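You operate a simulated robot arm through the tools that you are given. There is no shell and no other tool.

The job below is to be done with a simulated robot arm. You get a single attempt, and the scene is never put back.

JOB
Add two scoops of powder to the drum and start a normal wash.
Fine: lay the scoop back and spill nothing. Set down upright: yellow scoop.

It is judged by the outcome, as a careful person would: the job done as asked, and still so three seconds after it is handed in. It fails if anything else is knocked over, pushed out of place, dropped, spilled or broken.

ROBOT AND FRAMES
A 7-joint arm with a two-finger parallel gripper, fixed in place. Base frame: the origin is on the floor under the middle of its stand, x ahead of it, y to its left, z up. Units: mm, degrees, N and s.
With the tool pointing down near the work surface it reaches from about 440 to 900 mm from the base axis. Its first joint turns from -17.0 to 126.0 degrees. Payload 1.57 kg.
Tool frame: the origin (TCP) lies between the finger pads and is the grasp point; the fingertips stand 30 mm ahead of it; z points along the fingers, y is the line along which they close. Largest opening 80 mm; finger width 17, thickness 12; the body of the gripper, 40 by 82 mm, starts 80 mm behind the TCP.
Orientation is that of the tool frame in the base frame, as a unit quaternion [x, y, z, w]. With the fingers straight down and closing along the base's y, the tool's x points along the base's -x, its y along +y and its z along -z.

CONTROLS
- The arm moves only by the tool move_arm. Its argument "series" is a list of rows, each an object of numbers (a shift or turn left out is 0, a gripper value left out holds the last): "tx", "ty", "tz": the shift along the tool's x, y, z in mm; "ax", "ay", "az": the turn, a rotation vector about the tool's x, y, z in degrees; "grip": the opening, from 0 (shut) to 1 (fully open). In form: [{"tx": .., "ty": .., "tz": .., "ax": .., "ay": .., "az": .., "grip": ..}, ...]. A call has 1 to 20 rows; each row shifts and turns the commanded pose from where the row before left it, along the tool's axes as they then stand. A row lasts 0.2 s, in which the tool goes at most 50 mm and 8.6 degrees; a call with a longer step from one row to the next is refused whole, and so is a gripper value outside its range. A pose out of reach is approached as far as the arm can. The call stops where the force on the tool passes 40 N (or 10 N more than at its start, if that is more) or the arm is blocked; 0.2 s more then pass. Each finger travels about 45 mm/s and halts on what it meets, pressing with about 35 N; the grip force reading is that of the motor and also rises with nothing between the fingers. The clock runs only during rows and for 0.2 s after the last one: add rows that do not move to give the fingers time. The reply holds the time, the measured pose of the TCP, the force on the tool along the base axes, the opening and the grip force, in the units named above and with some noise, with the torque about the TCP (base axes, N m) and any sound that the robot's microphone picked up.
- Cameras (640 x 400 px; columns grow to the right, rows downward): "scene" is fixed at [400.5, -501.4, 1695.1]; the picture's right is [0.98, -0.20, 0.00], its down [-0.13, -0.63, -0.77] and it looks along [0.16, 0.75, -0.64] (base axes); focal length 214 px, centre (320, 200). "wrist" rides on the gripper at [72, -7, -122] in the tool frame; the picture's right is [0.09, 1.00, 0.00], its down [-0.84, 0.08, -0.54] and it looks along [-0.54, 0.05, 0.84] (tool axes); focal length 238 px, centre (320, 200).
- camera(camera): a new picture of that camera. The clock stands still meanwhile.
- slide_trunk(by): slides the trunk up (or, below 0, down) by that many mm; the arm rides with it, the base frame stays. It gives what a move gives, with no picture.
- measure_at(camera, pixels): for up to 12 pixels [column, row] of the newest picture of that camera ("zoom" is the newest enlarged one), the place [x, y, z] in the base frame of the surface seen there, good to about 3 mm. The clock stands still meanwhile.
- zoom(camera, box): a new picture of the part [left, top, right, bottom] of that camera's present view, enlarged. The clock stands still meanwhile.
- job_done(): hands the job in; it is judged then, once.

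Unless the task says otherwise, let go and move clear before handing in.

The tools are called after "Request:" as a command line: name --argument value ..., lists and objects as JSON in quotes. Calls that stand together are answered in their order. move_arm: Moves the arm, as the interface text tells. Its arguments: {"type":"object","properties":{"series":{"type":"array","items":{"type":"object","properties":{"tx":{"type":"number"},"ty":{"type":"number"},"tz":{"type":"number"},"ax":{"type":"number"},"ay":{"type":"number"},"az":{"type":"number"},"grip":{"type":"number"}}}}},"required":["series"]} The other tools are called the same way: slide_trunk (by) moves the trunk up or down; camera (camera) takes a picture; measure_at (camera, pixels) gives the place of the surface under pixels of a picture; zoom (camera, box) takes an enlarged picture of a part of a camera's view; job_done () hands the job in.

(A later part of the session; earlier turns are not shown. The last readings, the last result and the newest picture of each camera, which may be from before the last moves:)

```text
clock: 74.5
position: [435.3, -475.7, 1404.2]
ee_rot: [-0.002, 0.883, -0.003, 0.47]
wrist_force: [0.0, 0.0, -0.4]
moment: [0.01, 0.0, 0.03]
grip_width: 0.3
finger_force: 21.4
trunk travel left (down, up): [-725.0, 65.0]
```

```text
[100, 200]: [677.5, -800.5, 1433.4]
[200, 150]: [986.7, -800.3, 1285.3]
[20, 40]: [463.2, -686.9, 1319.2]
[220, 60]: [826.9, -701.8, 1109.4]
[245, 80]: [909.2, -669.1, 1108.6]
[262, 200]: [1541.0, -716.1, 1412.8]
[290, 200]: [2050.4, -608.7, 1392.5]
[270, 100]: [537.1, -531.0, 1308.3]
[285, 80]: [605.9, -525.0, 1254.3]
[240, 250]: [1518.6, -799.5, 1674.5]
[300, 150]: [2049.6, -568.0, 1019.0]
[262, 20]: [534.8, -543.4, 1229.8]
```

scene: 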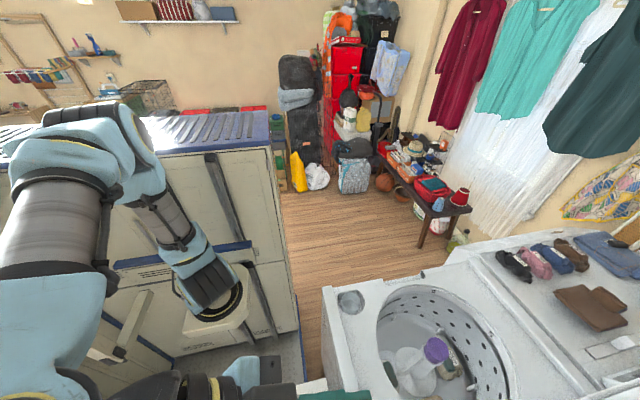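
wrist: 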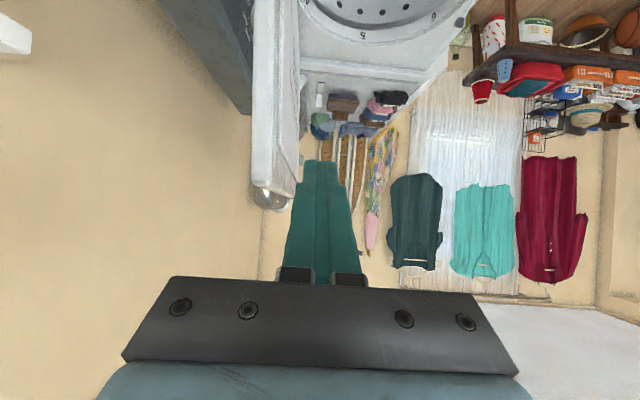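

There's a white object near (463,-687,1319) behind the lid that could obstruct the approach, and the wall is at y=-800. I'll look at it properly before moving back there.

Request:
move_arm --series '[{"ay": 8}, {"ay": 8}, {"ay": 8}, {"ay": 8}, {"ax": 8}, {"ax": 8}, {"ax": 8}, {}]'

Request:
camera --camera "wrist"

```text
clock: 76.3
position: [433.3, -475.6, 1403.4]
ee_rot: [0.042, 0.956, -0.206, 0.203]
wrist_force: [-0.3, 0.2, 0.2]
moment: [-0.02, 0.02, 0.04]
grip_width: 0.1
finger_force: 21.2
trunk travel left (down, up): [-725.0, 65.0]
```

```text
taken
```

wrist: 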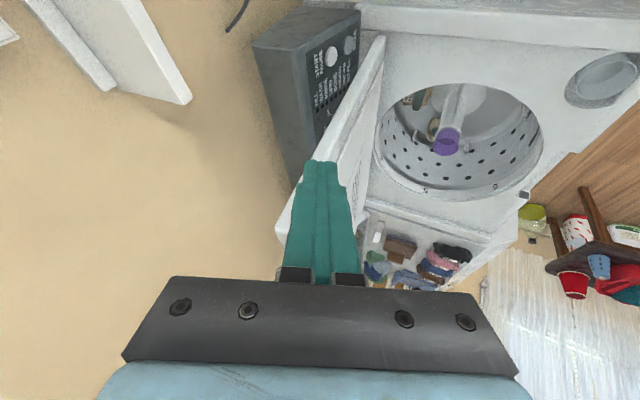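

Request:
measure_at --camera "wrist" --pixels '[[185, 95], [150, 50], [120, 5], [100, 50], [110, 85], [60, 30], [30, 5], [5, 35], [180, 103], [80, 10], [130, 80], [45, 5]]'

Request:
zoom --camera "wrist" --box '[0, 0, 260, 140]'

```text
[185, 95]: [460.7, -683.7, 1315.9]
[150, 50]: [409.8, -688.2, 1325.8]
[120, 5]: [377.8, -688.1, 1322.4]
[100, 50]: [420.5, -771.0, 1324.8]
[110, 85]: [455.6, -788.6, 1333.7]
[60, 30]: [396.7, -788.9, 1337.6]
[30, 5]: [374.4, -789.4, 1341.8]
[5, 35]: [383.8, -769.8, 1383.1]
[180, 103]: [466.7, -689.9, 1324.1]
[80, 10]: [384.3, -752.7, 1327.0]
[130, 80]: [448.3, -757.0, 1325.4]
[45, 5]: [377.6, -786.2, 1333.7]
```

```text
2.46 times, centred on (130, 70) of wrist
```

zoom: 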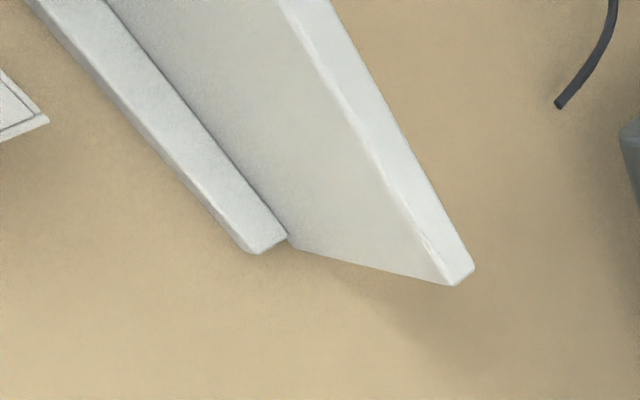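

It's a wall shelf at z≈1325 with its front at y≈-686 and its end at x≈466, so staying near y≈-572 clears it. I'll re-tilt to 56°, slide to y≈-572 at x≈435, and lower to z≈1330.

Request:
move_arm --series '[{"ax": -8}, {"ax": -8}, {"ax": -8}, {"ay": -8}, {"ay": -8}, {"ay": -8}, {"ay": -8}, {"ty": -33}, {"ty": -33}, {"ty": -31}, {"tx": 30.7, "tz": 20.7}, {"tx": 30.7, "tz": 20.7}, {}]'

Request:
camera --camera "wrist"

```text
clock: 79.1
position: [433.8, -572.1, 1330.1]
ee_rot: [-0.002, 0.884, -0.002, 0.468]
wrist_force: [0.6, 0.0, 0.3]
moment: [-0.01, 0.01, -0.03]
grip_width: 0.0
finger_force: 21.6
trunk travel left (down, up): [-725.0, 65.0]
```

```text
taken
```

wrist: 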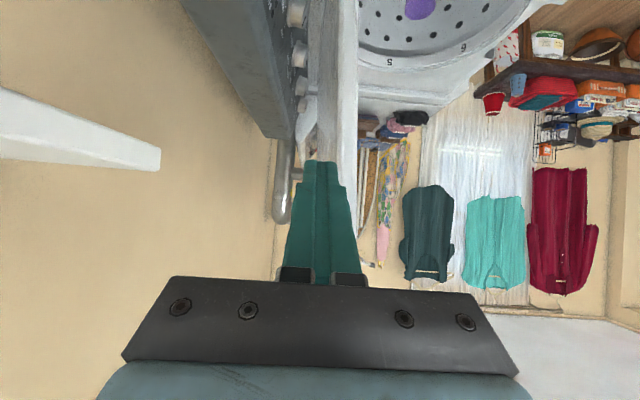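

The view now looks along the back of the lid, with its back surface near column 320-355. I'll measure it to confirm clearance before sliding the fingers behind it.

Request:
measure_at --camera "wrist" --pixels '[[348, 100], [330, 60], [325, 100], [318, 120], [335, 20], [340, 150], [312, 60], [350, 50], [357, 100], [335, 160]]'

Request:
zoom --camera "wrist" --box '[260, 0, 400, 180]'

```text
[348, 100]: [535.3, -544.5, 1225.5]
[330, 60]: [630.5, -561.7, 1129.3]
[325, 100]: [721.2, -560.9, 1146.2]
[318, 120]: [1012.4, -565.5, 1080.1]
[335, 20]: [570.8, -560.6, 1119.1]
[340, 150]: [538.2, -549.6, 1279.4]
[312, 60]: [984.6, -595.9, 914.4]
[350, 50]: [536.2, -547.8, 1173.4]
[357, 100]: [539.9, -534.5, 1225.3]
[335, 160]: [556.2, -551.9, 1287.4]
```

```text
2.22 times, centred on (330, 90) of wrist
```

zoom: 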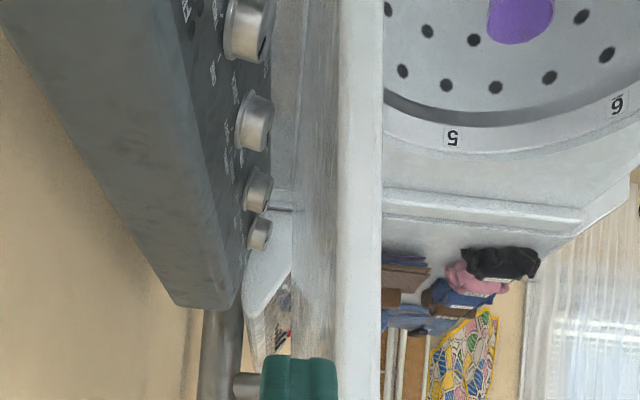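

The lid's back face is at y≈-551 near z=1300, about 9 mm beyond my finger face. I'll add 5 mm of margin and slide the fingers in behind the lid.

Request:
move_arm --series '[{"ty": -5}, {"tx": -15.4, "tz": 22.8}, {"tx": -15.4, "tz": 22.8}, {"tx": -15.4, "tz": 22.8}, {"tx": -15.4, "tz": 22.8}, {}]'

Request:
camera --camera "wrist"

Request:
camera --camera "scene"

```text
clock: 80.5
position: [544.6, -579.8, 1329.3]
ee_rot: [-0.002, 0.883, -0.003, 0.469]
wrist_force: [-0.1, 0.1, -0.4]
moment: [0.0, 0.0, 0.0]
grip_width: 0.0
finger_force: 21.2
trunk travel left (down, up): [-725.0, 65.0]
```

```text
taken
```

wrist: 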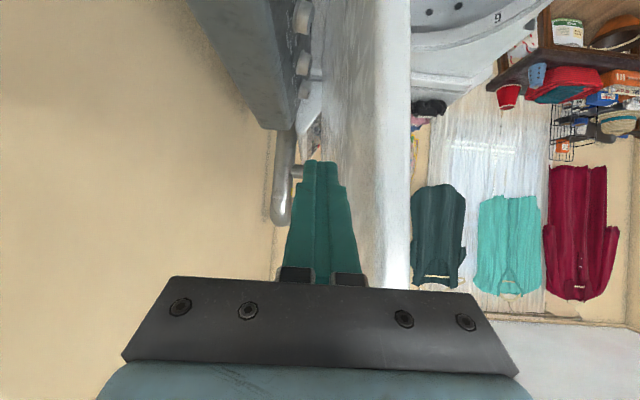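

```text
taken
```

scene: 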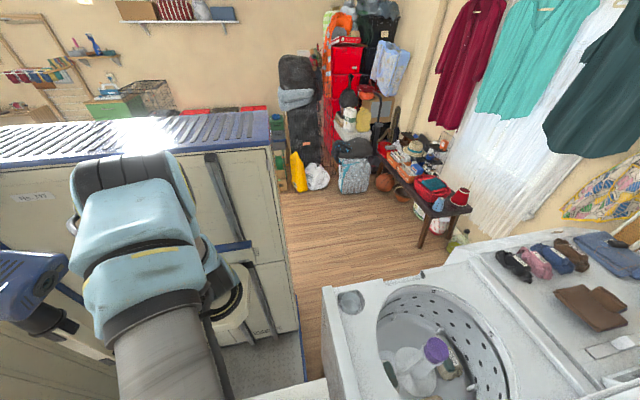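

The fingers are behind the lid edge. I'll push +y in small steps and watch the force and how the lid responds.

Request:
move_arm --series '[{"ty": 10}, {"ty": 8}, {"ty": 6}, {"ty": 6}, {"ty": 6}, {}]'

Request:
camera --camera "wrist"

```text
clock: 81.9
position: [544.4, -542.7, 1331.6]
ee_rot: [-0.002, 0.883, -0.002, 0.469]
wrist_force: [-1.0, -1.6, 0.0]
moment: [-0.03, 0.02, 0.01]
grip_width: 0.0
finger_force: 21.5
trunk travel left (down, up): [-725.0, 65.0]
```

```text
taken
```

wrist: 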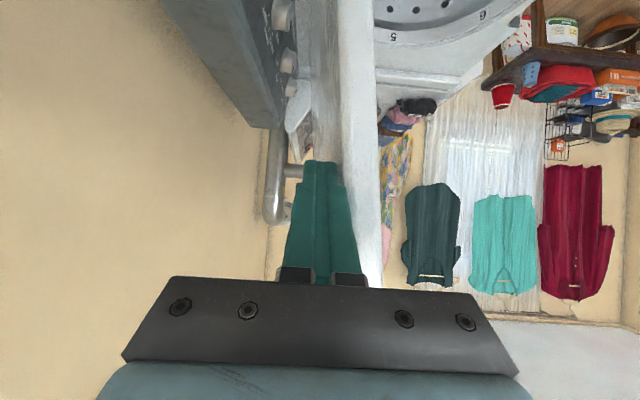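

The contact force is only ~1.6 N and the lid appears to be moving with the fingers. I'll measure its new lean.

Request:
measure_at --camera "wrist" --pixels '[[365, 60], [372, 120], [375, 180], [380, 250], [370, 265], [355, 60], [350, 100], [355, 150], [340, 100], [360, 200]]'

```text
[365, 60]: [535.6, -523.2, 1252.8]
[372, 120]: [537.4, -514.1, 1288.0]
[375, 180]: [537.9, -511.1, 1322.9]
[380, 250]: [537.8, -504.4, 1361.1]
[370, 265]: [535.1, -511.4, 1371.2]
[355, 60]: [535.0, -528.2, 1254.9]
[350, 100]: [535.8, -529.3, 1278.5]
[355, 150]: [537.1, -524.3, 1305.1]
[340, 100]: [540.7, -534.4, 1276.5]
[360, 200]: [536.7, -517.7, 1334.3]
```

The lid has moved about 17 mm and stays with the fingers. I'll follow its closing arc about the hinge (near y≈-565, z≈900) in small steps.

Request:
move_arm --series '[{"ty": 20.9, "tx": 1.4, "tz": 0.95}, {"ty": 21.5, "tx": 2.3, "tz": 1.6}, {"ty": 21.4, "tx": 3.3, "tz": 2.2}, {}]'

Request:
camera --camera "wrist"

Request:
measure_at --camera "wrist" --pixels '[[365, 60], [372, 120], [375, 180], [355, 60], [350, 100], [355, 150], [360, 200]]'

```text
clock: 82.9
position: [543.0, -478.2, 1320.4]
ee_rot: [-0.002, 0.883, -0.002, 0.47]
wrist_force: [-0.2, 0.2, -0.8]
moment: [0.01, -0.03, 0.03]
grip_width: 0.1
finger_force: 21.1
trunk travel left (down, up): [-725.0, 65.0]
```

```text
taken
```

wrist: 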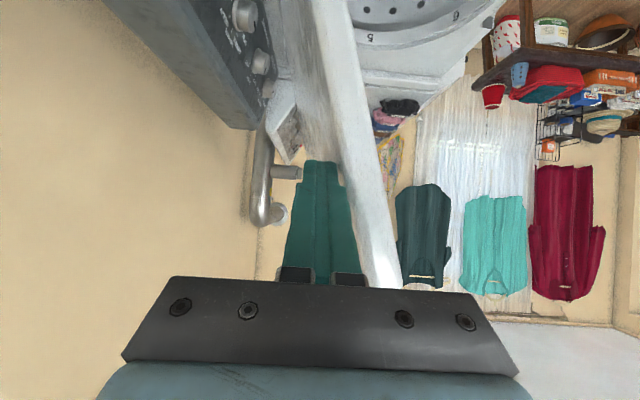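

```text
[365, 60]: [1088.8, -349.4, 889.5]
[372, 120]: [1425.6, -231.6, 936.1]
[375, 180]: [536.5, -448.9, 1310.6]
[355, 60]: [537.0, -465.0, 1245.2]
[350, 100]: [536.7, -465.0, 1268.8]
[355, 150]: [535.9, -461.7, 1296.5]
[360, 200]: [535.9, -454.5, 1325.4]
```

The lid follows the fingers with almost no force and holds its position by hinge friction. I'll continue along the arc.

Request:
move_arm --series '[{"ty": 21.1, "tx": 4.1, "tz": 2.8}, {"ty": 20.8, "tx": 5.1, "tz": 3.5}, {"ty": 20.5, "tx": 6.05, "tz": 4.1}, {"ty": 20.1, "tx": 6.9, "tz": 4.6}, {}]'

Request:
camera --camera "wrist"

Request:
camera --camera "scene"

```text
clock: 84.1
position: [544.2, -395.5, 1293.3]
ee_rot: [-0.002, 0.884, -0.002, 0.468]
wrist_force: [-0.3, 0.1, 0.5]
moment: [-0.01, 0.01, -0.05]
grip_width: 0.2
finger_force: 21.2
trunk travel left (down, up): [-725.0, 65.0]
```

```text
taken
```

wrist: 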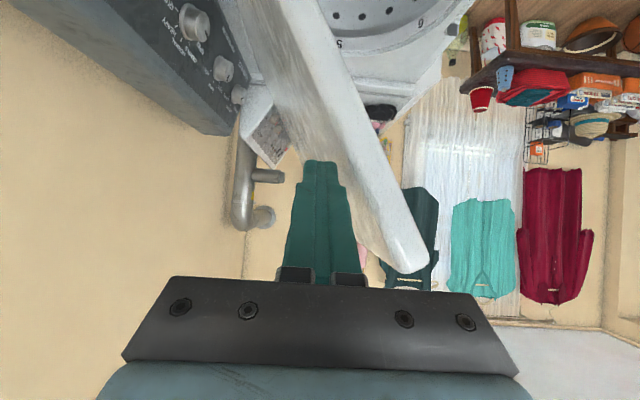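

```text
taken
```

scene: 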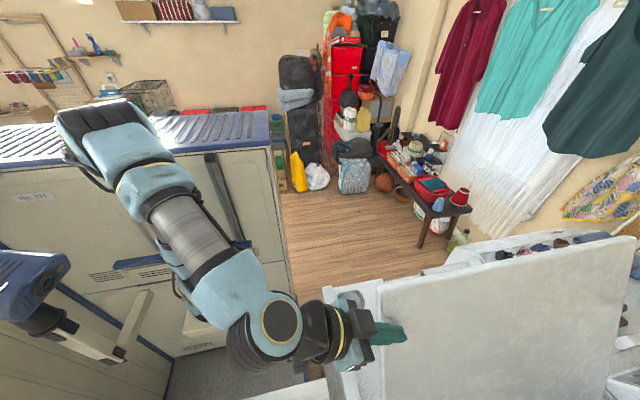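

The scene view shows the lid swinging closed ahead of the fingers. I'll keep following the arc.

Request:
move_arm --series '[{"ty": 19.6, "tx": 7.7, "tz": 5.2}, {"ty": 19.1, "tx": 8.6, "tz": 5.8}, {"ty": 18.5, "tx": 9.4, "tz": 6.3}, {"ty": 17.9, "tx": 10.2, "tz": 6.9}, {"ty": 17.2, "tx": 10.9, "tz": 7.4}, {}]'

Request:
camera --camera "wrist"

Request:
camera --camera "scene"

```text
clock: 85.5
position: [544.2, -302.1, 1235.7]
ee_rot: [-0.002, 0.883, -0.003, 0.469]
wrist_force: [0.5, -0.1, -0.8]
moment: [0.01, -0.02, 0.0]
grip_width: 0.0
finger_force: 21.1
trunk travel left (down, up): [-725.0, 65.0]
```

```text
taken
```

wrist: 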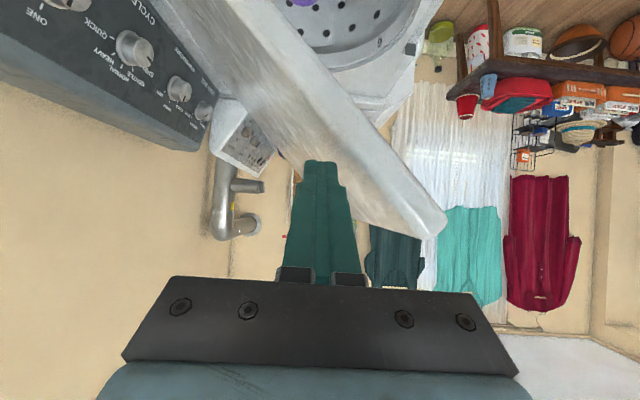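

```text
taken
```

scene: 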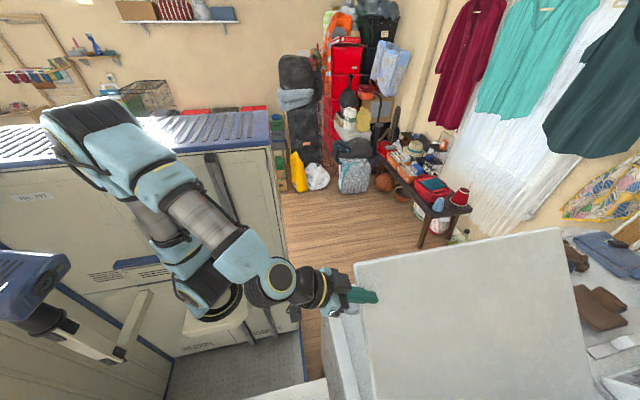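

The lid is at about 40° and still tracking, and the CYCLE dial labels (NORMAL, HEAVY, QUICK) are now visible at (130,60). I'll continue closing.

Request:
move_arm --series '[{"ty": 16.5, "tx": 11.7, "tz": 7.9}, {"ty": 15.8, "tx": 12.4, "tz": 8.3}, {"ty": 14.9, "tx": 13.1, "tz": 8.8}, {"ty": 14.1, "tx": 13.7, "tz": 9.2}, {"ty": 13.2, "tx": 14.3, "tz": 9.6}, {}]'

Request:
camera --camera "wrist"

Request:
zoom --camera "wrist" --box '[0, 0, 260, 180]'

Request:
camera --camera "scene"

```text
clock: 86.9
position: [569.3, -244.7, 1177.5]
ee_rot: [-0.003, 0.884, -0.001, 0.467]
wrist_force: [-0.6, 0.7, 0.1]
moment: [0.01, 0.0, 0.02]
grip_width: 0.0
finger_force: 21.1
out of reach, approached as far as the arm can: row 3, 4, 5
trunk travel left (down, up): [-725.0, 65.0]
```

```text
taken
```

wrist: 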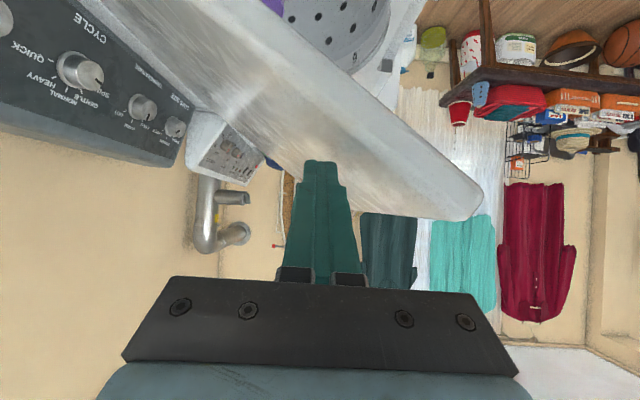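

```text
2.22 times, centred on (130, 90) of wrist
```

zoom: 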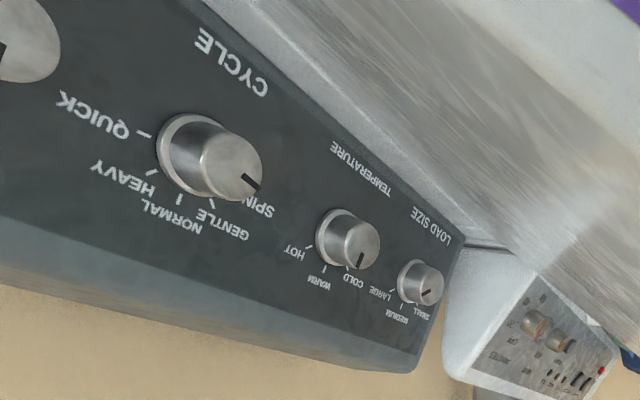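

```text
taken
```

scene: 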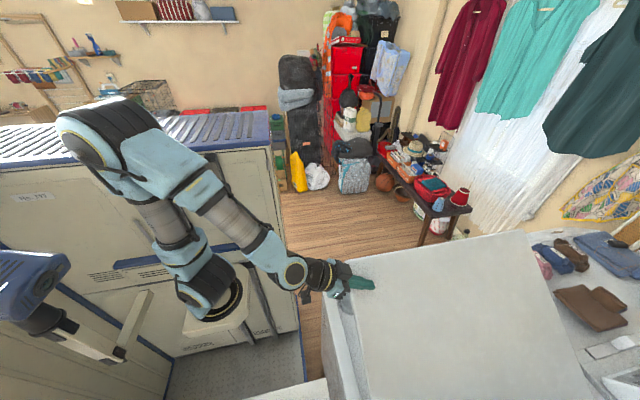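

The cycle dial reads GENTLE/NORMAL/HEAVY/QUICK/SPIN and appears to point at SPIN. The arm is near its folding limit here, so I'll push the lid further down by sliding the trunk down in steps.

Request:
slide_trunk --by -60

Request:
camera --camera "wrist"

Request:
camera --camera "scene"

```text
clock: 87.9
position: [570.4, -245.4, 1118.4]
ee_rot: [-0.002, 0.884, -0.002, 0.467]
wrist_force: [0.1, -0.1, 0.5]
moment: [-0.02, 0.04, 0.0]
grip_width: 0.0
finger_force: 21.1
trunk travel left (down, up): [-665.0, 125.0]
```

```text
taken
```

wrist: 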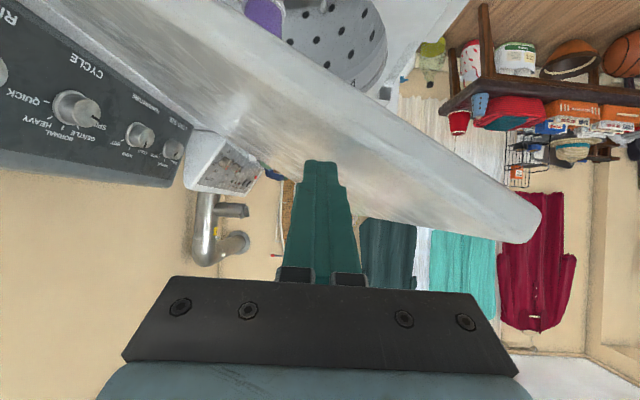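

```text
taken
```

scene: 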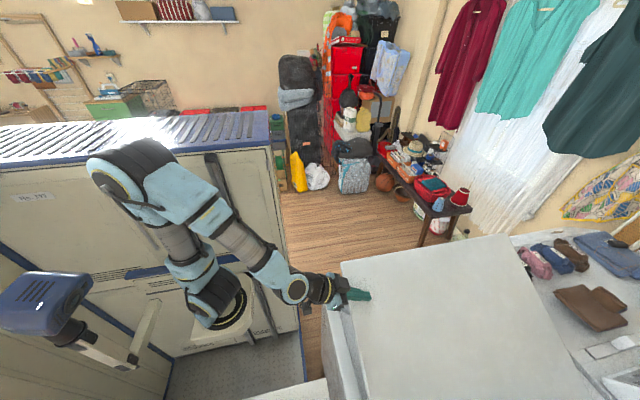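

The lid is following the trunk's descent with negligible force. I'll continue in further steps.

Request:
slide_trunk --by -60

Request:
slide_trunk --by -45

Request:
camera --camera "wrist"

Request:
camera --camera "scene"

```text
clock: 88.9
position: [571.7, -244.2, 1058.3]
ee_rot: [-0.002, 0.884, -0.002, 0.467]
wrist_force: [0.5, -0.6, -0.7]
moment: [-0.03, 0.03, -0.03]
grip_width: 0.0
finger_force: 21.5
trunk travel left (down, up): [-605.0, 185.0]
```

```text
clock: 89.8
position: [570.9, -245.3, 1012.2]
ee_rot: [-0.003, 0.884, -0.001, 0.467]
wrist_force: [0.4, 0.5, 0.1]
moment: [-0.01, -0.02, -0.02]
grip_width: 0.0
finger_force: 21.8
trunk travel left (down, up): [-560.0, 230.0]
```

```text
taken
```

wrist: 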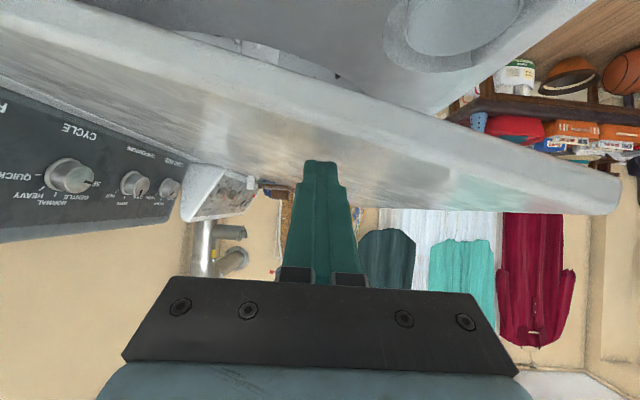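

```text
taken
```

scene: 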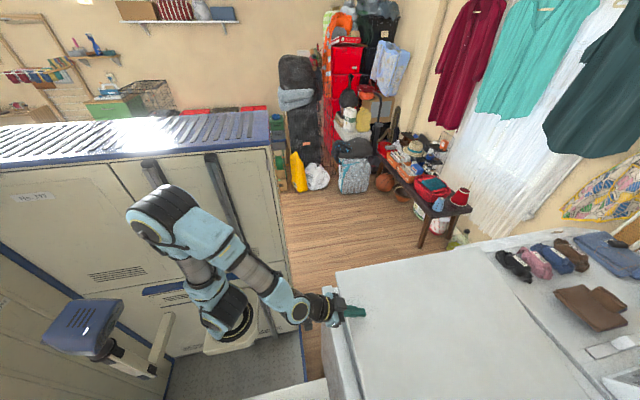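

The lid is roughly 12° from closed. I'll go down in smaller steps, watching the force.

Request:
slide_trunk --by -35

Request:
slide_trunk --by -15

Request:
camera --camera "wrist"

Request:
zoom --camera "scene" --box '[280, 220, 560, 400]'

```text
clock: 90.6
position: [569.9, -245.8, 977.4]
ee_rot: [-0.002, 0.884, -0.002, 0.467]
wrist_force: [-0.9, 0.8, 0.0]
moment: [0.0, -0.02, 0.0]
grip_width: 0.0
finger_force: 21.0
trunk travel left (down, up): [-525.0, 265.0]
```

```text
clock: 91.2
position: [570.1, -244.1, 962.6]
ee_rot: [-0.001, 0.884, -0.003, 0.467]
wrist_force: [0.8, 0.5, 0.5]
moment: [0.01, -0.06, -0.04]
grip_width: 0.3
finger_force: 21.0
trunk travel left (down, up): [-510.0, 280.0]
```

```text
taken
```

wrist: 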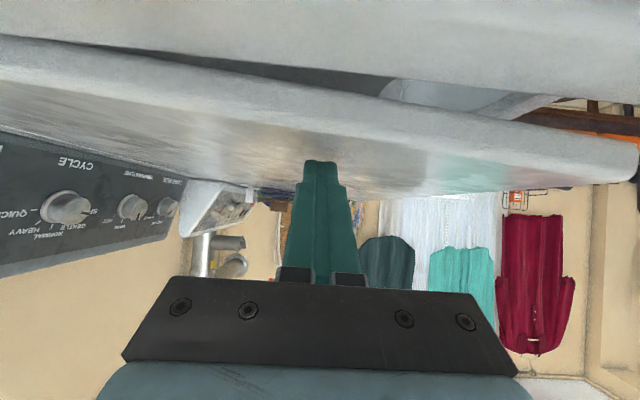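

```text
2.22 times, centred on (420, 310) of scene
```

zoom: 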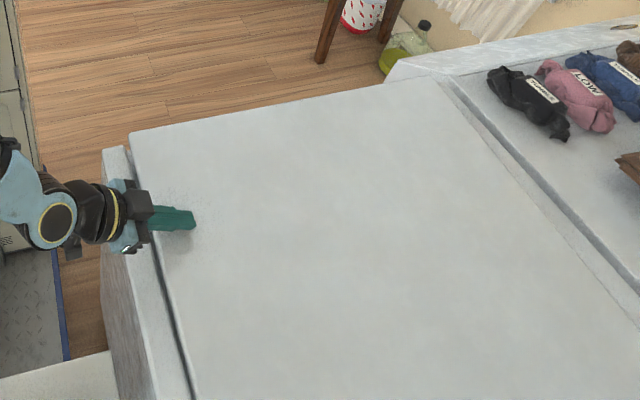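

A small gap remains under the lid (dark wedge at rows 50-95). I'll continue in 8-10 mm steps until contact force shows it is shut.

Request:
slide_trunk --by -10

Request:
slide_trunk --by -6

Request:
camera --camera "wrist"

```text
clock: 91.8
position: [570.4, -245.0, 952.5]
ee_rot: [-0.002, 0.884, -0.002, 0.467]
wrist_force: [-1.0, 0.5, 0.2]
moment: [-0.01, 0.0, -0.01]
grip_width: 0.0
finger_force: 21.1
trunk travel left (down, up): [-500.0, 290.0]
```

```text
clock: 92.3
position: [569.6, -245.0, 945.5]
ee_rot: [-0.003, 0.884, -0.001, 0.467]
wrist_force: [-0.8, 0.0, -0.1]
moment: [0.02, -0.01, 0.02]
grip_width: 0.0
finger_force: 21.5
trunk travel left (down, up): [-494.0, 296.0]
```

```text
taken
```

wrist: 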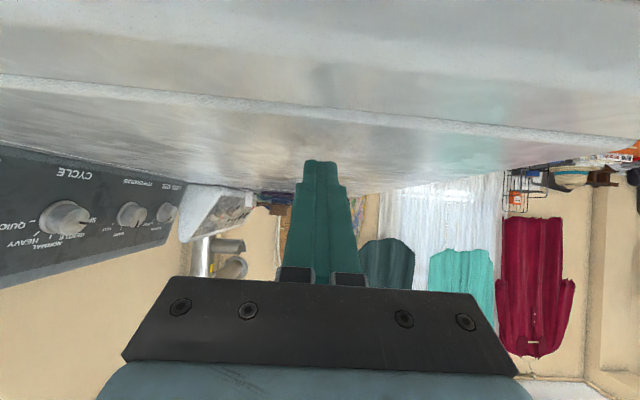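

The lid now appears to lie nearly flat. I'll measure the lid and deck heights to see if it's fully closed.

Request:
measure_at --camera "wrist" --pixels '[[100, 120], [250, 140], [400, 150], [560, 150], [620, 140], [50, 100], [400, 115], [620, 60], [300, 50], [100, 50]]'

Request:
measure_at --camera "scene" --pixels '[[350, 300], [450, 280], [480, 270], [380, 350], [450, 380], [400, 280], [335, 300], [520, 320]]'

```text
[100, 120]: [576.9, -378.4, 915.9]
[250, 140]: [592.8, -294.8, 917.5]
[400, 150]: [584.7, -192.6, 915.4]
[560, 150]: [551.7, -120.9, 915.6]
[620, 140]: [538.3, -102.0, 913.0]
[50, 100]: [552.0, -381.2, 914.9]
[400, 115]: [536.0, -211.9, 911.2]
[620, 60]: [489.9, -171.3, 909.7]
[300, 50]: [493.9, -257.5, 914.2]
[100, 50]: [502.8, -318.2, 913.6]
```

```text
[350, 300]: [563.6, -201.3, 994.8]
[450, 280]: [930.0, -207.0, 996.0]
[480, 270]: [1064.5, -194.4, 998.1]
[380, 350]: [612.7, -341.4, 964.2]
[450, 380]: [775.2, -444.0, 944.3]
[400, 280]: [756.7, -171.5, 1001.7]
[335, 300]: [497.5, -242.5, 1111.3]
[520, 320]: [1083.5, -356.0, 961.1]
```

The lid top reads z≈914-917 from y=-381 to -102, so it's flat and closed. I'll press down a few mm to confirm it's resting solidly.

Request:
slide_trunk --by -4

Request:
zoom --camera "scene" --box '[280, 220, 560, 400]'

```text
clock: 92.8
position: [570.7, -244.6, 943.3]
ee_rot: [-0.003, 0.884, -0.001, 0.467]
wrist_force: [0.2, 0.0, -0.1]
moment: [0.01, 0.0, -0.02]
grip_width: 0.0
finger_force: 21.5
trunk travel left (down, up): [-490.0, 300.0]
```

```text
2.22 times, centred on (420, 310) of scene
```

zoom: 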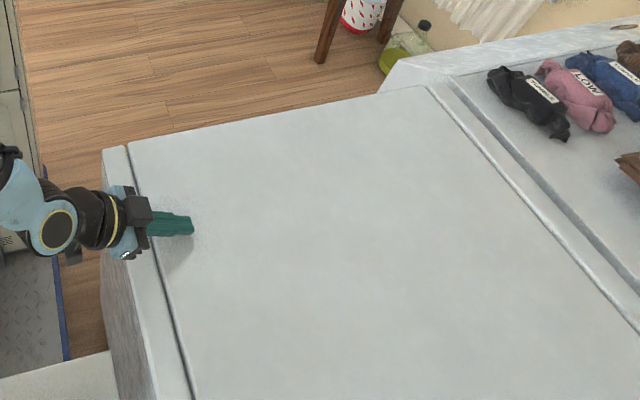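

The lid lies flush and closed. Now I'll raise clear and reorient the tool to face the control panel so I can read the cycle dial.

Request:
slide_trunk --by 150

Request:
move_arm --series '[{"ay": 8}, {"ay": 8}, {"ay": 8}, {"ay": 8}, {"ay": 8}, {"ay": 8}, {"ay": 8}, {"ax": 8}, {"ax": 8}, {"ax": 8}, {"ax": 8}, {"ax": 8}, {"ax": 8}]'

Request:
camera --camera "wrist"

Request:
camera --camera "scene"

```text
clock: 94.6
position: [570.3, -245.0, 1092.3]
ee_rot: [-0.003, 0.884, -0.002, 0.467]
wrist_force: [0.2, 0.4, -0.5]
moment: [0.0, 0.0, -0.01]
grip_width: 0.3
finger_force: 21.5
trunk travel left (down, up): [-640.0, 150.0]
```

```text
clock: 97.4
position: [570.1, -245.4, 1093.1]
ee_rot: [-0.002, 0.912, -0.409, -0.001]
wrist_force: [0.5, 0.0, -1.2]
moment: [0.01, -0.03, -0.01]
grip_width: 0.0
finger_force: 21.4
trunk travel left (down, up): [-640.0, 150.0]
```

```text
taken
```

wrist: 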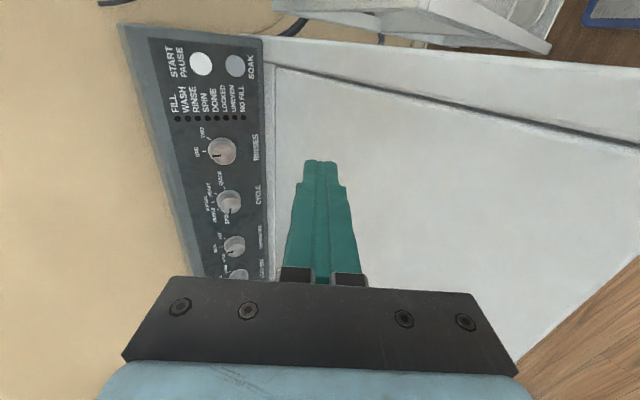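

```text
taken
```

scene: 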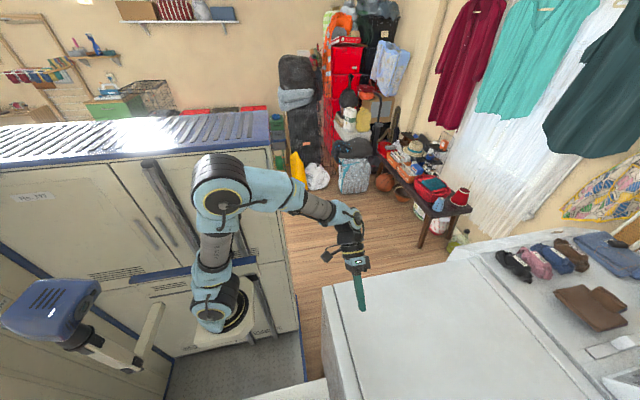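

The whole panel is now visible: RINSES dial (222,150), CYCLE dial (230,202), TEMPERATURE (235,247) and LOAD SIZE (238,273). I'll zoom in and measure them.

Request:
zoom --camera "wrist" --box '[140, 30, 280, 170]'

Request:
zoom --camera "wrist" --box '[170, 120, 290, 280]'

Request:
measure_at --camera "wrist" --pixels '[[201, 64], [236, 67], [222, 151], [230, 202], [234, 247], [238, 274], [180, 100], [255, 100], [190, 200], [258, 200], [210, 225], [250, 225]]'

```text
2.86 times, centred on (210, 100) of wrist
```

zoom: 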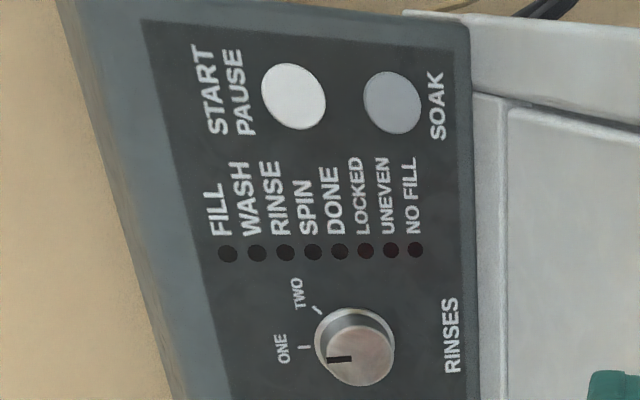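

```text
2.50 times, centred on (230, 200) of wrist
```

zoom: 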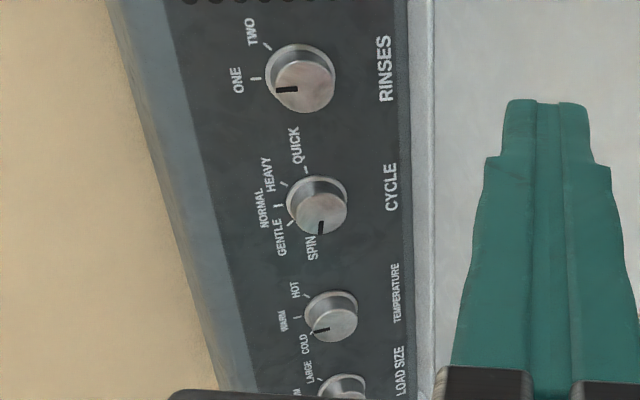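

```text
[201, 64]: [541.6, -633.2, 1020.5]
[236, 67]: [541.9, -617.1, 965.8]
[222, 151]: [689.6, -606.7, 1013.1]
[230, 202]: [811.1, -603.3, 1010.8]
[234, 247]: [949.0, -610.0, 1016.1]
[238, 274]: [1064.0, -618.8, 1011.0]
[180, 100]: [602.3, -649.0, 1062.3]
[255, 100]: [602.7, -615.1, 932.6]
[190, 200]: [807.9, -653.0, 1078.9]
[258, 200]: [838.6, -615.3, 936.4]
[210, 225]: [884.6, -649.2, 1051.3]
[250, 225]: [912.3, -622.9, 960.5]
```

The CYCLE pointer (zoom 321,228) is on SPIN, at the operator's 9 o'clock, and NORMAL is at 12 o'clock, so it needs about a quarter turn clockwise. I'll tilt to face along the panel's normal and approach a standoff in front of that knob near (811,-603,1011).

Request:
move_arm --series '[{"ax": 8, "grip": 0.8}, {"ax": 8, "grip": 0.8}, {"ax": 8}, {"ax": 3}, {"tx": -26.8, "ty": -1.5, "tz": 27.4}, {"tx": -26.8, "ty": -1.5, "tz": 27.4}, {"tx": -26.8, "ty": -1.5, "tz": 27.4}, {"tx": -26.8, "ty": -1.5, "tz": 27.4}, {"tx": -26.8, "ty": -1.5, "tz": 27.4}, {"tx": -26.8, "ty": -1.5, "tz": 27.4}]'

Request:
camera --camera "wrist"

Request:
camera --camera "scene"

```text
clock: 99.6
position: [730.1, -407.9, 1060.5]
ee_rot: [-0.002, 0.792, -0.611, -0.001]
wrist_force: [0.0, 0.1, 0.4]
moment: [0.02, 0.0, 0.01]
grip_width: 64.0
finger_force: 0.0
trunk travel left (down, up): [-640.0, 150.0]
```

```text
taken
```

wrist: 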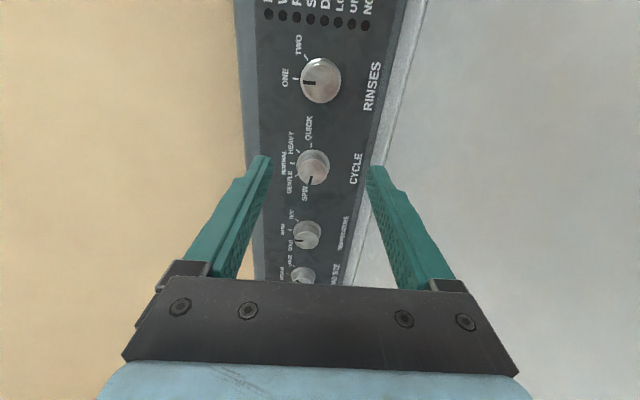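

```text
taken
```

scene: 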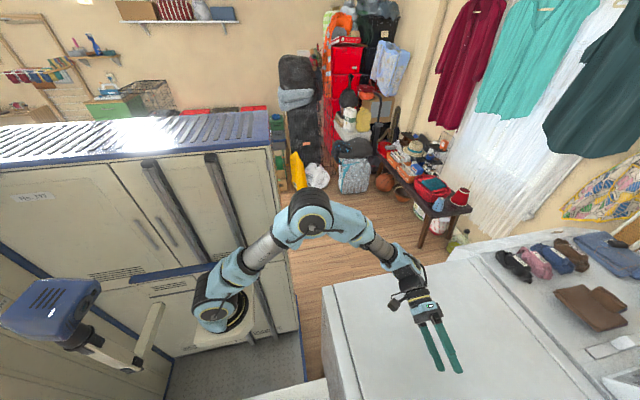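

The arm reaches well in this orientation. I'll zoom in on the CYCLE dial and measure its rim.

Request:
zoom --camera "wrist" --box '[260, 110, 380, 210]'

Request:
measure_at --camera "wrist" --pixels '[[314, 165], [300, 168], [327, 165], [313, 152], [312, 181], [290, 180], [345, 170], [350, 130], [275, 130], [321, 80], [306, 235], [365, 170]]'

```text
4.00 times, centred on (320, 160) of wrist
```

zoom: 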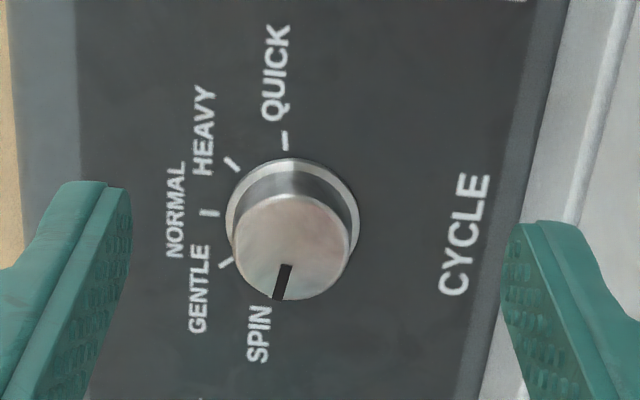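

```text
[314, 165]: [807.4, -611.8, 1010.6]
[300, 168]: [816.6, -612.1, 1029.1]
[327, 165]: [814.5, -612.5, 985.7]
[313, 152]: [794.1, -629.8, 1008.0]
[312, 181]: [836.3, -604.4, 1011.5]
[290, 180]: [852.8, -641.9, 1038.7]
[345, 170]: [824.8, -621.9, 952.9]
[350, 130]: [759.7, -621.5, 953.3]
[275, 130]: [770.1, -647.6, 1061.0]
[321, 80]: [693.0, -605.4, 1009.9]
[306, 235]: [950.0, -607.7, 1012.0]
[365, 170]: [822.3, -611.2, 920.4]
```

I'll measure points directly on the zoomed dial's top face to get its centre.

Request:
measure_at --camera "zoom" --pixels '[[291, 247], [240, 247], [344, 247], [291, 202], [305, 294], [270, 292], [285, 165], [284, 140], [208, 212], [224, 263], [231, 164], [400, 100]]'

```text
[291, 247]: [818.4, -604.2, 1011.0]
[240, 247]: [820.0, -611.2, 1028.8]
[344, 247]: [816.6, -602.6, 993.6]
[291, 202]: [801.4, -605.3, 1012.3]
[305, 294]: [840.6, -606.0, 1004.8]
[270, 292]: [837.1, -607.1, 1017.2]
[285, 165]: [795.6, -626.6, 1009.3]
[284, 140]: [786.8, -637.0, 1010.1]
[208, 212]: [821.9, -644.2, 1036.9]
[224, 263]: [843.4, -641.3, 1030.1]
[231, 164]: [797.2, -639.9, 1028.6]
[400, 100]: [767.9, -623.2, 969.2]
```

The CYCLE knob's top centre is about (820,-605,1011) with radius ~20. Its pointer is ~80° counter-clockwise from NORMAL. I'll go to a standoff on its axis and pre-rotate the fingers -40°, so the turn ends at +40°.

Request:
move_arm --series '[{"tx": -22.5, "ty": -0.8, "tz": 36.4}, {"tx": -22.5, "ty": -0.8, "tz": 36.4}, {"tx": -22.5, "ty": -0.8, "tz": 36.4}, {"tx": -22.4, "ty": -0.9, "tz": 36.4}, {"az": -8}, {"az": -8}, {"az": -8}, {"az": -8}, {"az": -8}, {}]'

Request:
camera --camera "wrist"

Request:
camera --camera "scene"

```text
clock: 101.8
position: [821.2, -546.3, 1024.3]
ee_rot: [-0.273, 0.743, -0.574, -0.211]
wrist_force: [0.4, -0.7, -0.4]
moment: [0.01, 0.01, 0.01]
grip_width: 64.0
finger_force: 0.0
trunk travel left (down, up): [-640.0, 150.0]
```

```text
taken
```

wrist: 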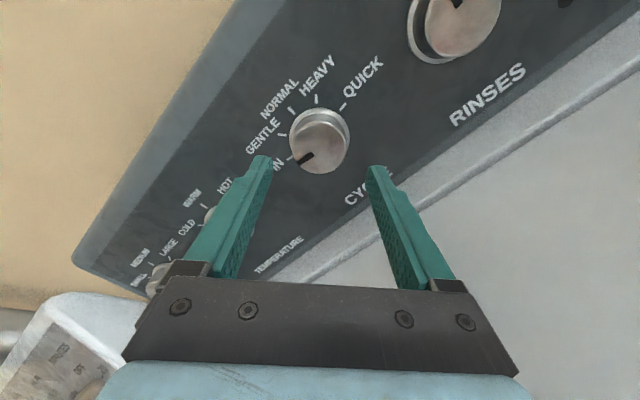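

```text
taken
```

scene: 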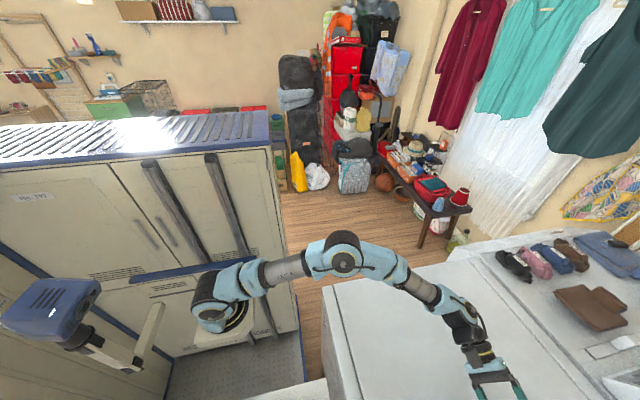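

The fingers are in front of the CYCLE knob at (320,140). I'll remeasure the knob centre from close up before gripping.

Request:
zoom --camera "wrist" --box '[260, 80, 380, 190]'

Request:
measure_at --camera "wrist" --pixels '[[321, 147], [294, 140], [346, 152], [322, 124], [320, 170], [302, 165], [340, 130], [300, 128], [340, 166], [310, 142], [330, 142], [321, 160]]'

```text
3.64 times, centred on (320, 135) of wrist
```

zoom: 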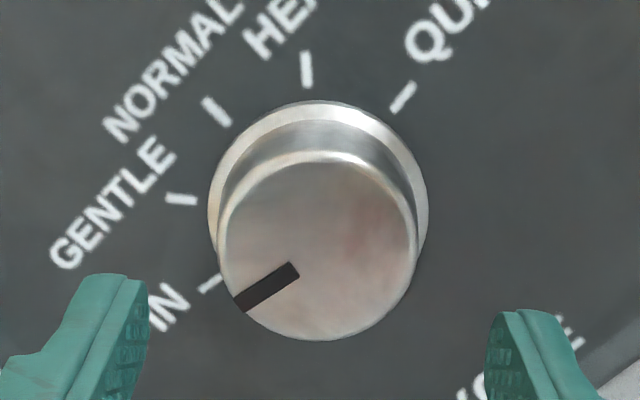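

```text
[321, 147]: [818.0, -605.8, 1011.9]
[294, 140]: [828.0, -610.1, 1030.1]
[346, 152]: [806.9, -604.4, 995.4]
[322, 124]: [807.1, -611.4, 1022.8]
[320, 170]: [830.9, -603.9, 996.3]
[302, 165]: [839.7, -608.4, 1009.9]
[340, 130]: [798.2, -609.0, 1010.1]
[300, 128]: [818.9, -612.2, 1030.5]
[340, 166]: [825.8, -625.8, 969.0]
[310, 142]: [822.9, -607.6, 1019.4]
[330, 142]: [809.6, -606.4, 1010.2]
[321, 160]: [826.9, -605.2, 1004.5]
```

The knob centre measures about (819,-606,1012), so I'm a few millimetres off its axis. I'll correct that and advance partway.

Request:
move_arm --series '[{"tx": 3.8, "ty": -1.4}, {"tz": 15}, {"tz": 12}, {}]'

Request:
camera --camera "wrist"

Request:
measure_at --camera "wrist" --pixels '[[322, 130], [290, 145], [350, 145], [322, 160], [322, 180], [300, 170], [345, 120]]'

```text
clock: 102.8
position: [820.5, -575.1, 1021.7]
ee_rot: [-0.274, 0.743, -0.574, -0.21]
wrist_force: [0.4, -0.6, -0.2]
moment: [-0.01, 0.0, 0.01]
grip_width: 63.9
finger_force: 0.1
trunk travel left (down, up): [-640.0, 150.0]
```

```text
taken
```

wrist: 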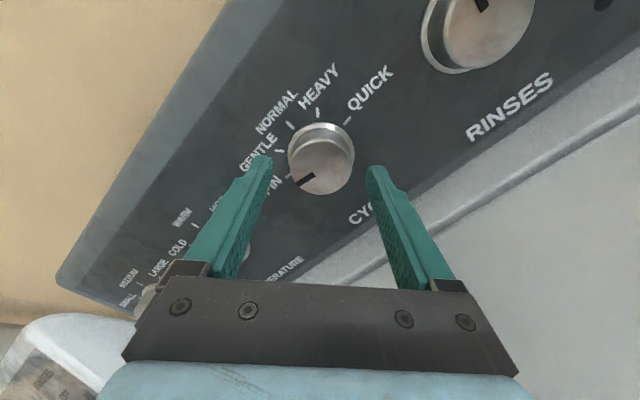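

```text
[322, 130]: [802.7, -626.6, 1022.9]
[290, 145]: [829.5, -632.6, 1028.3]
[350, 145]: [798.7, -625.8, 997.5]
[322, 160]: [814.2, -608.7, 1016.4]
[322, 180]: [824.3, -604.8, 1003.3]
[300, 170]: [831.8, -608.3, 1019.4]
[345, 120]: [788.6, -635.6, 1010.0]
```

The tool is on the knob axis to within ~2 mm and the knob (321,160) is centred between the fingertips. I'll advance and close on it.

Request:
move_arm --series '[{"tz": 12}, {"tz": 10}, {"grip": 0.6}, {"grip": 0.4}, {"grip": 0.2}, {"grip": 0.1}, {"grip": 0}, {}]'

Request:
camera --camera "wrist"

```text
clock: 104.6
position: [819.2, -595.8, 1015.5]
ee_rot: [-0.273, 0.743, -0.573, -0.211]
wrist_force: [-4.1, 3.5, -4.2]
moment: [0.09, 0.06, -0.12]
grip_width: 46.0
finger_force: 45.2
trunk travel left (down, up): [-640.0, 150.0]
```

```text
taken
```

wrist: 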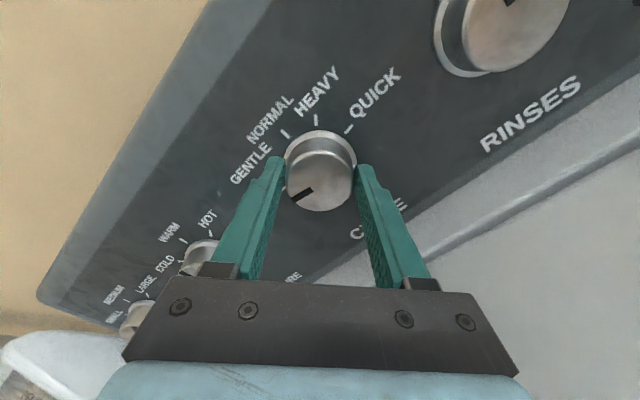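

The knob is gripped at 46 mm with a small side force. I'll turn it clockwise 40° and check the pointer.

Request:
move_arm --series '[{"az": 8}, {"az": 8}, {"az": 8}, {"az": 8}, {"az": 8}, {}]'

Request:
camera --camera "wrist"

Request:
zoom --camera "wrist" --box '[240, 100, 400, 220]'

```text
clock: 106.0
position: [819.0, -595.8, 1013.9]
ee_rot: [-0.002, 0.792, -0.61, -0.002]
wrist_force: [-18.3, 14.5, -17.1]
moment: [0.68, 0.26, -0.74]
grip_width: 46.1
finger_force: 45.1
trunk travel left (down, up): [-640.0, 150.0]
```

```text
taken
```

wrist: 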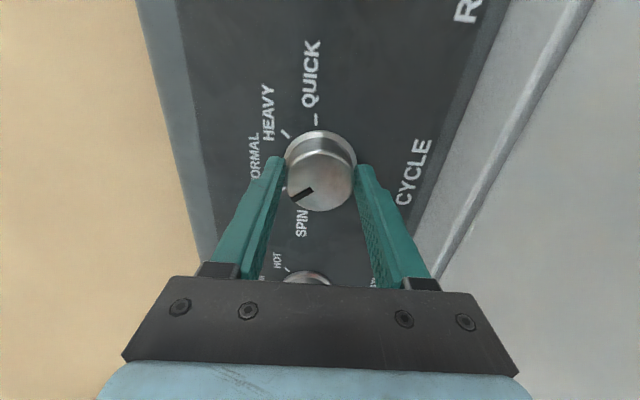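

```text
3.33 times, centred on (320, 160) of wrist
```

zoom: 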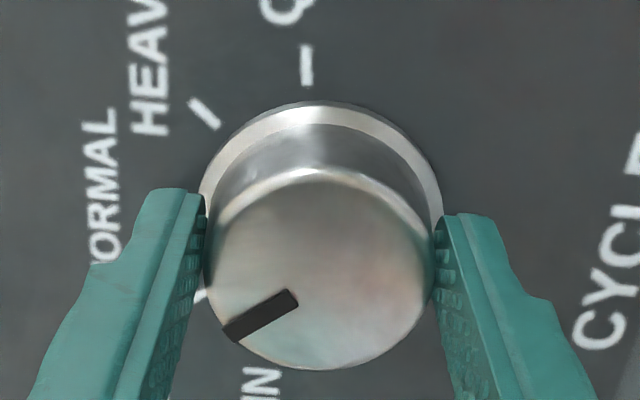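

The knob turned with the grip and now points at GENTLE, but the side force has grown to ~29 N from slight misalignment. I'll release, re-centre and re-grip for the second half.

Request:
move_arm --series '[{"grip": 0.7}, {"grip": 0.8}, {"grip": 0.8}, {}]'

Request:
camera --camera "wrist"

Request:
zoom --camera "wrist" --box '[240, 100, 400, 220]'

```text
clock: 107.0
position: [819.5, -595.2, 1015.6]
ee_rot: [-0.002, 0.792, -0.611, -0.001]
wrist_force: [0.6, 0.1, 0.8]
moment: [-0.01, 0.03, -0.01]
grip_width: 64.0
finger_force: 0.0
trunk travel left (down, up): [-640.0, 150.0]
```

```text
taken
```

wrist: 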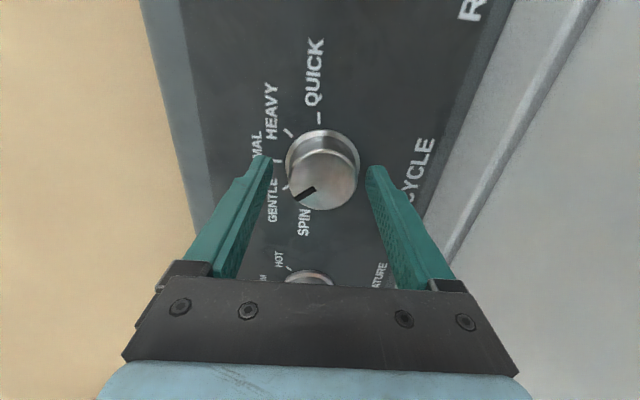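

```text
3.33 times, centred on (320, 160) of wrist
```

zoom: 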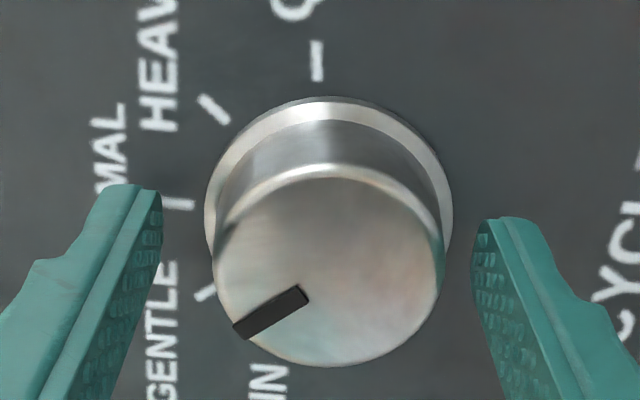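

Released, the knob stays on GENTLE, and the picture suggests its centre is ~2 mm toward tool +x and +y from mine, matching the side force. I'll shift accordingly and re-grip.

Request:
move_arm --series '[{"tx": 2.2, "ty": 1.4}, {}, {"grip": 0.6}, {"grip": 0.4}, {"grip": 0.2}, {"grip": 0}, {"grip": 0}, {}]'

```text
clock: 108.8
position: [816.6, -594.1, 1014.8]
ee_rot: [-0.002, 0.791, -0.612, -0.002]
wrist_force: [-0.8, 2.1, -3.5]
moment: [0.14, -0.01, 0.04]
grip_width: 46.5
finger_force: 45.0
trunk travel left (down, up): [-640.0, 150.0]
```

The re-grip has only ~4 N of residual force. I'll turn another 40° clockwise toward NORMAL.

Request:
move_arm --series '[{"az": 8}, {"az": 8}, {"az": 8}, {"az": 8}, {"az": 8}, {}]'

Request:
zoom --camera "wrist" --box '[220, 80, 420, 230]'

```text
clock: 110.2
position: [818.3, -594.6, 1011.0]
ee_rot: [0.269, 0.746, -0.573, 0.207]
wrist_force: [-5.0, 9.9, -15.5]
moment: [0.74, 0.11, -0.31]
grip_width: 46.2
finger_force: 44.6
trunk travel left (down, up): [-640.0, 150.0]
```

```text
2.67 times, centred on (320, 155) of wrist
```

zoom: 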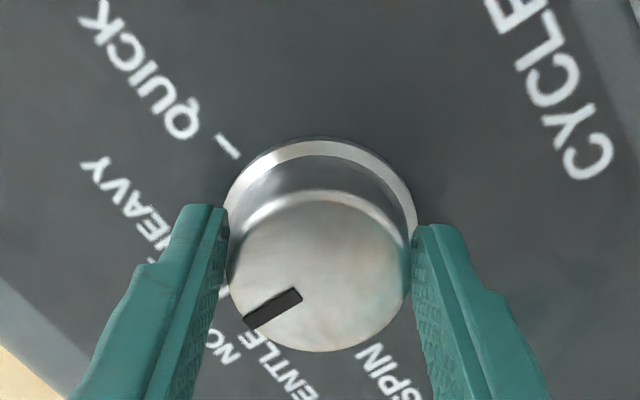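

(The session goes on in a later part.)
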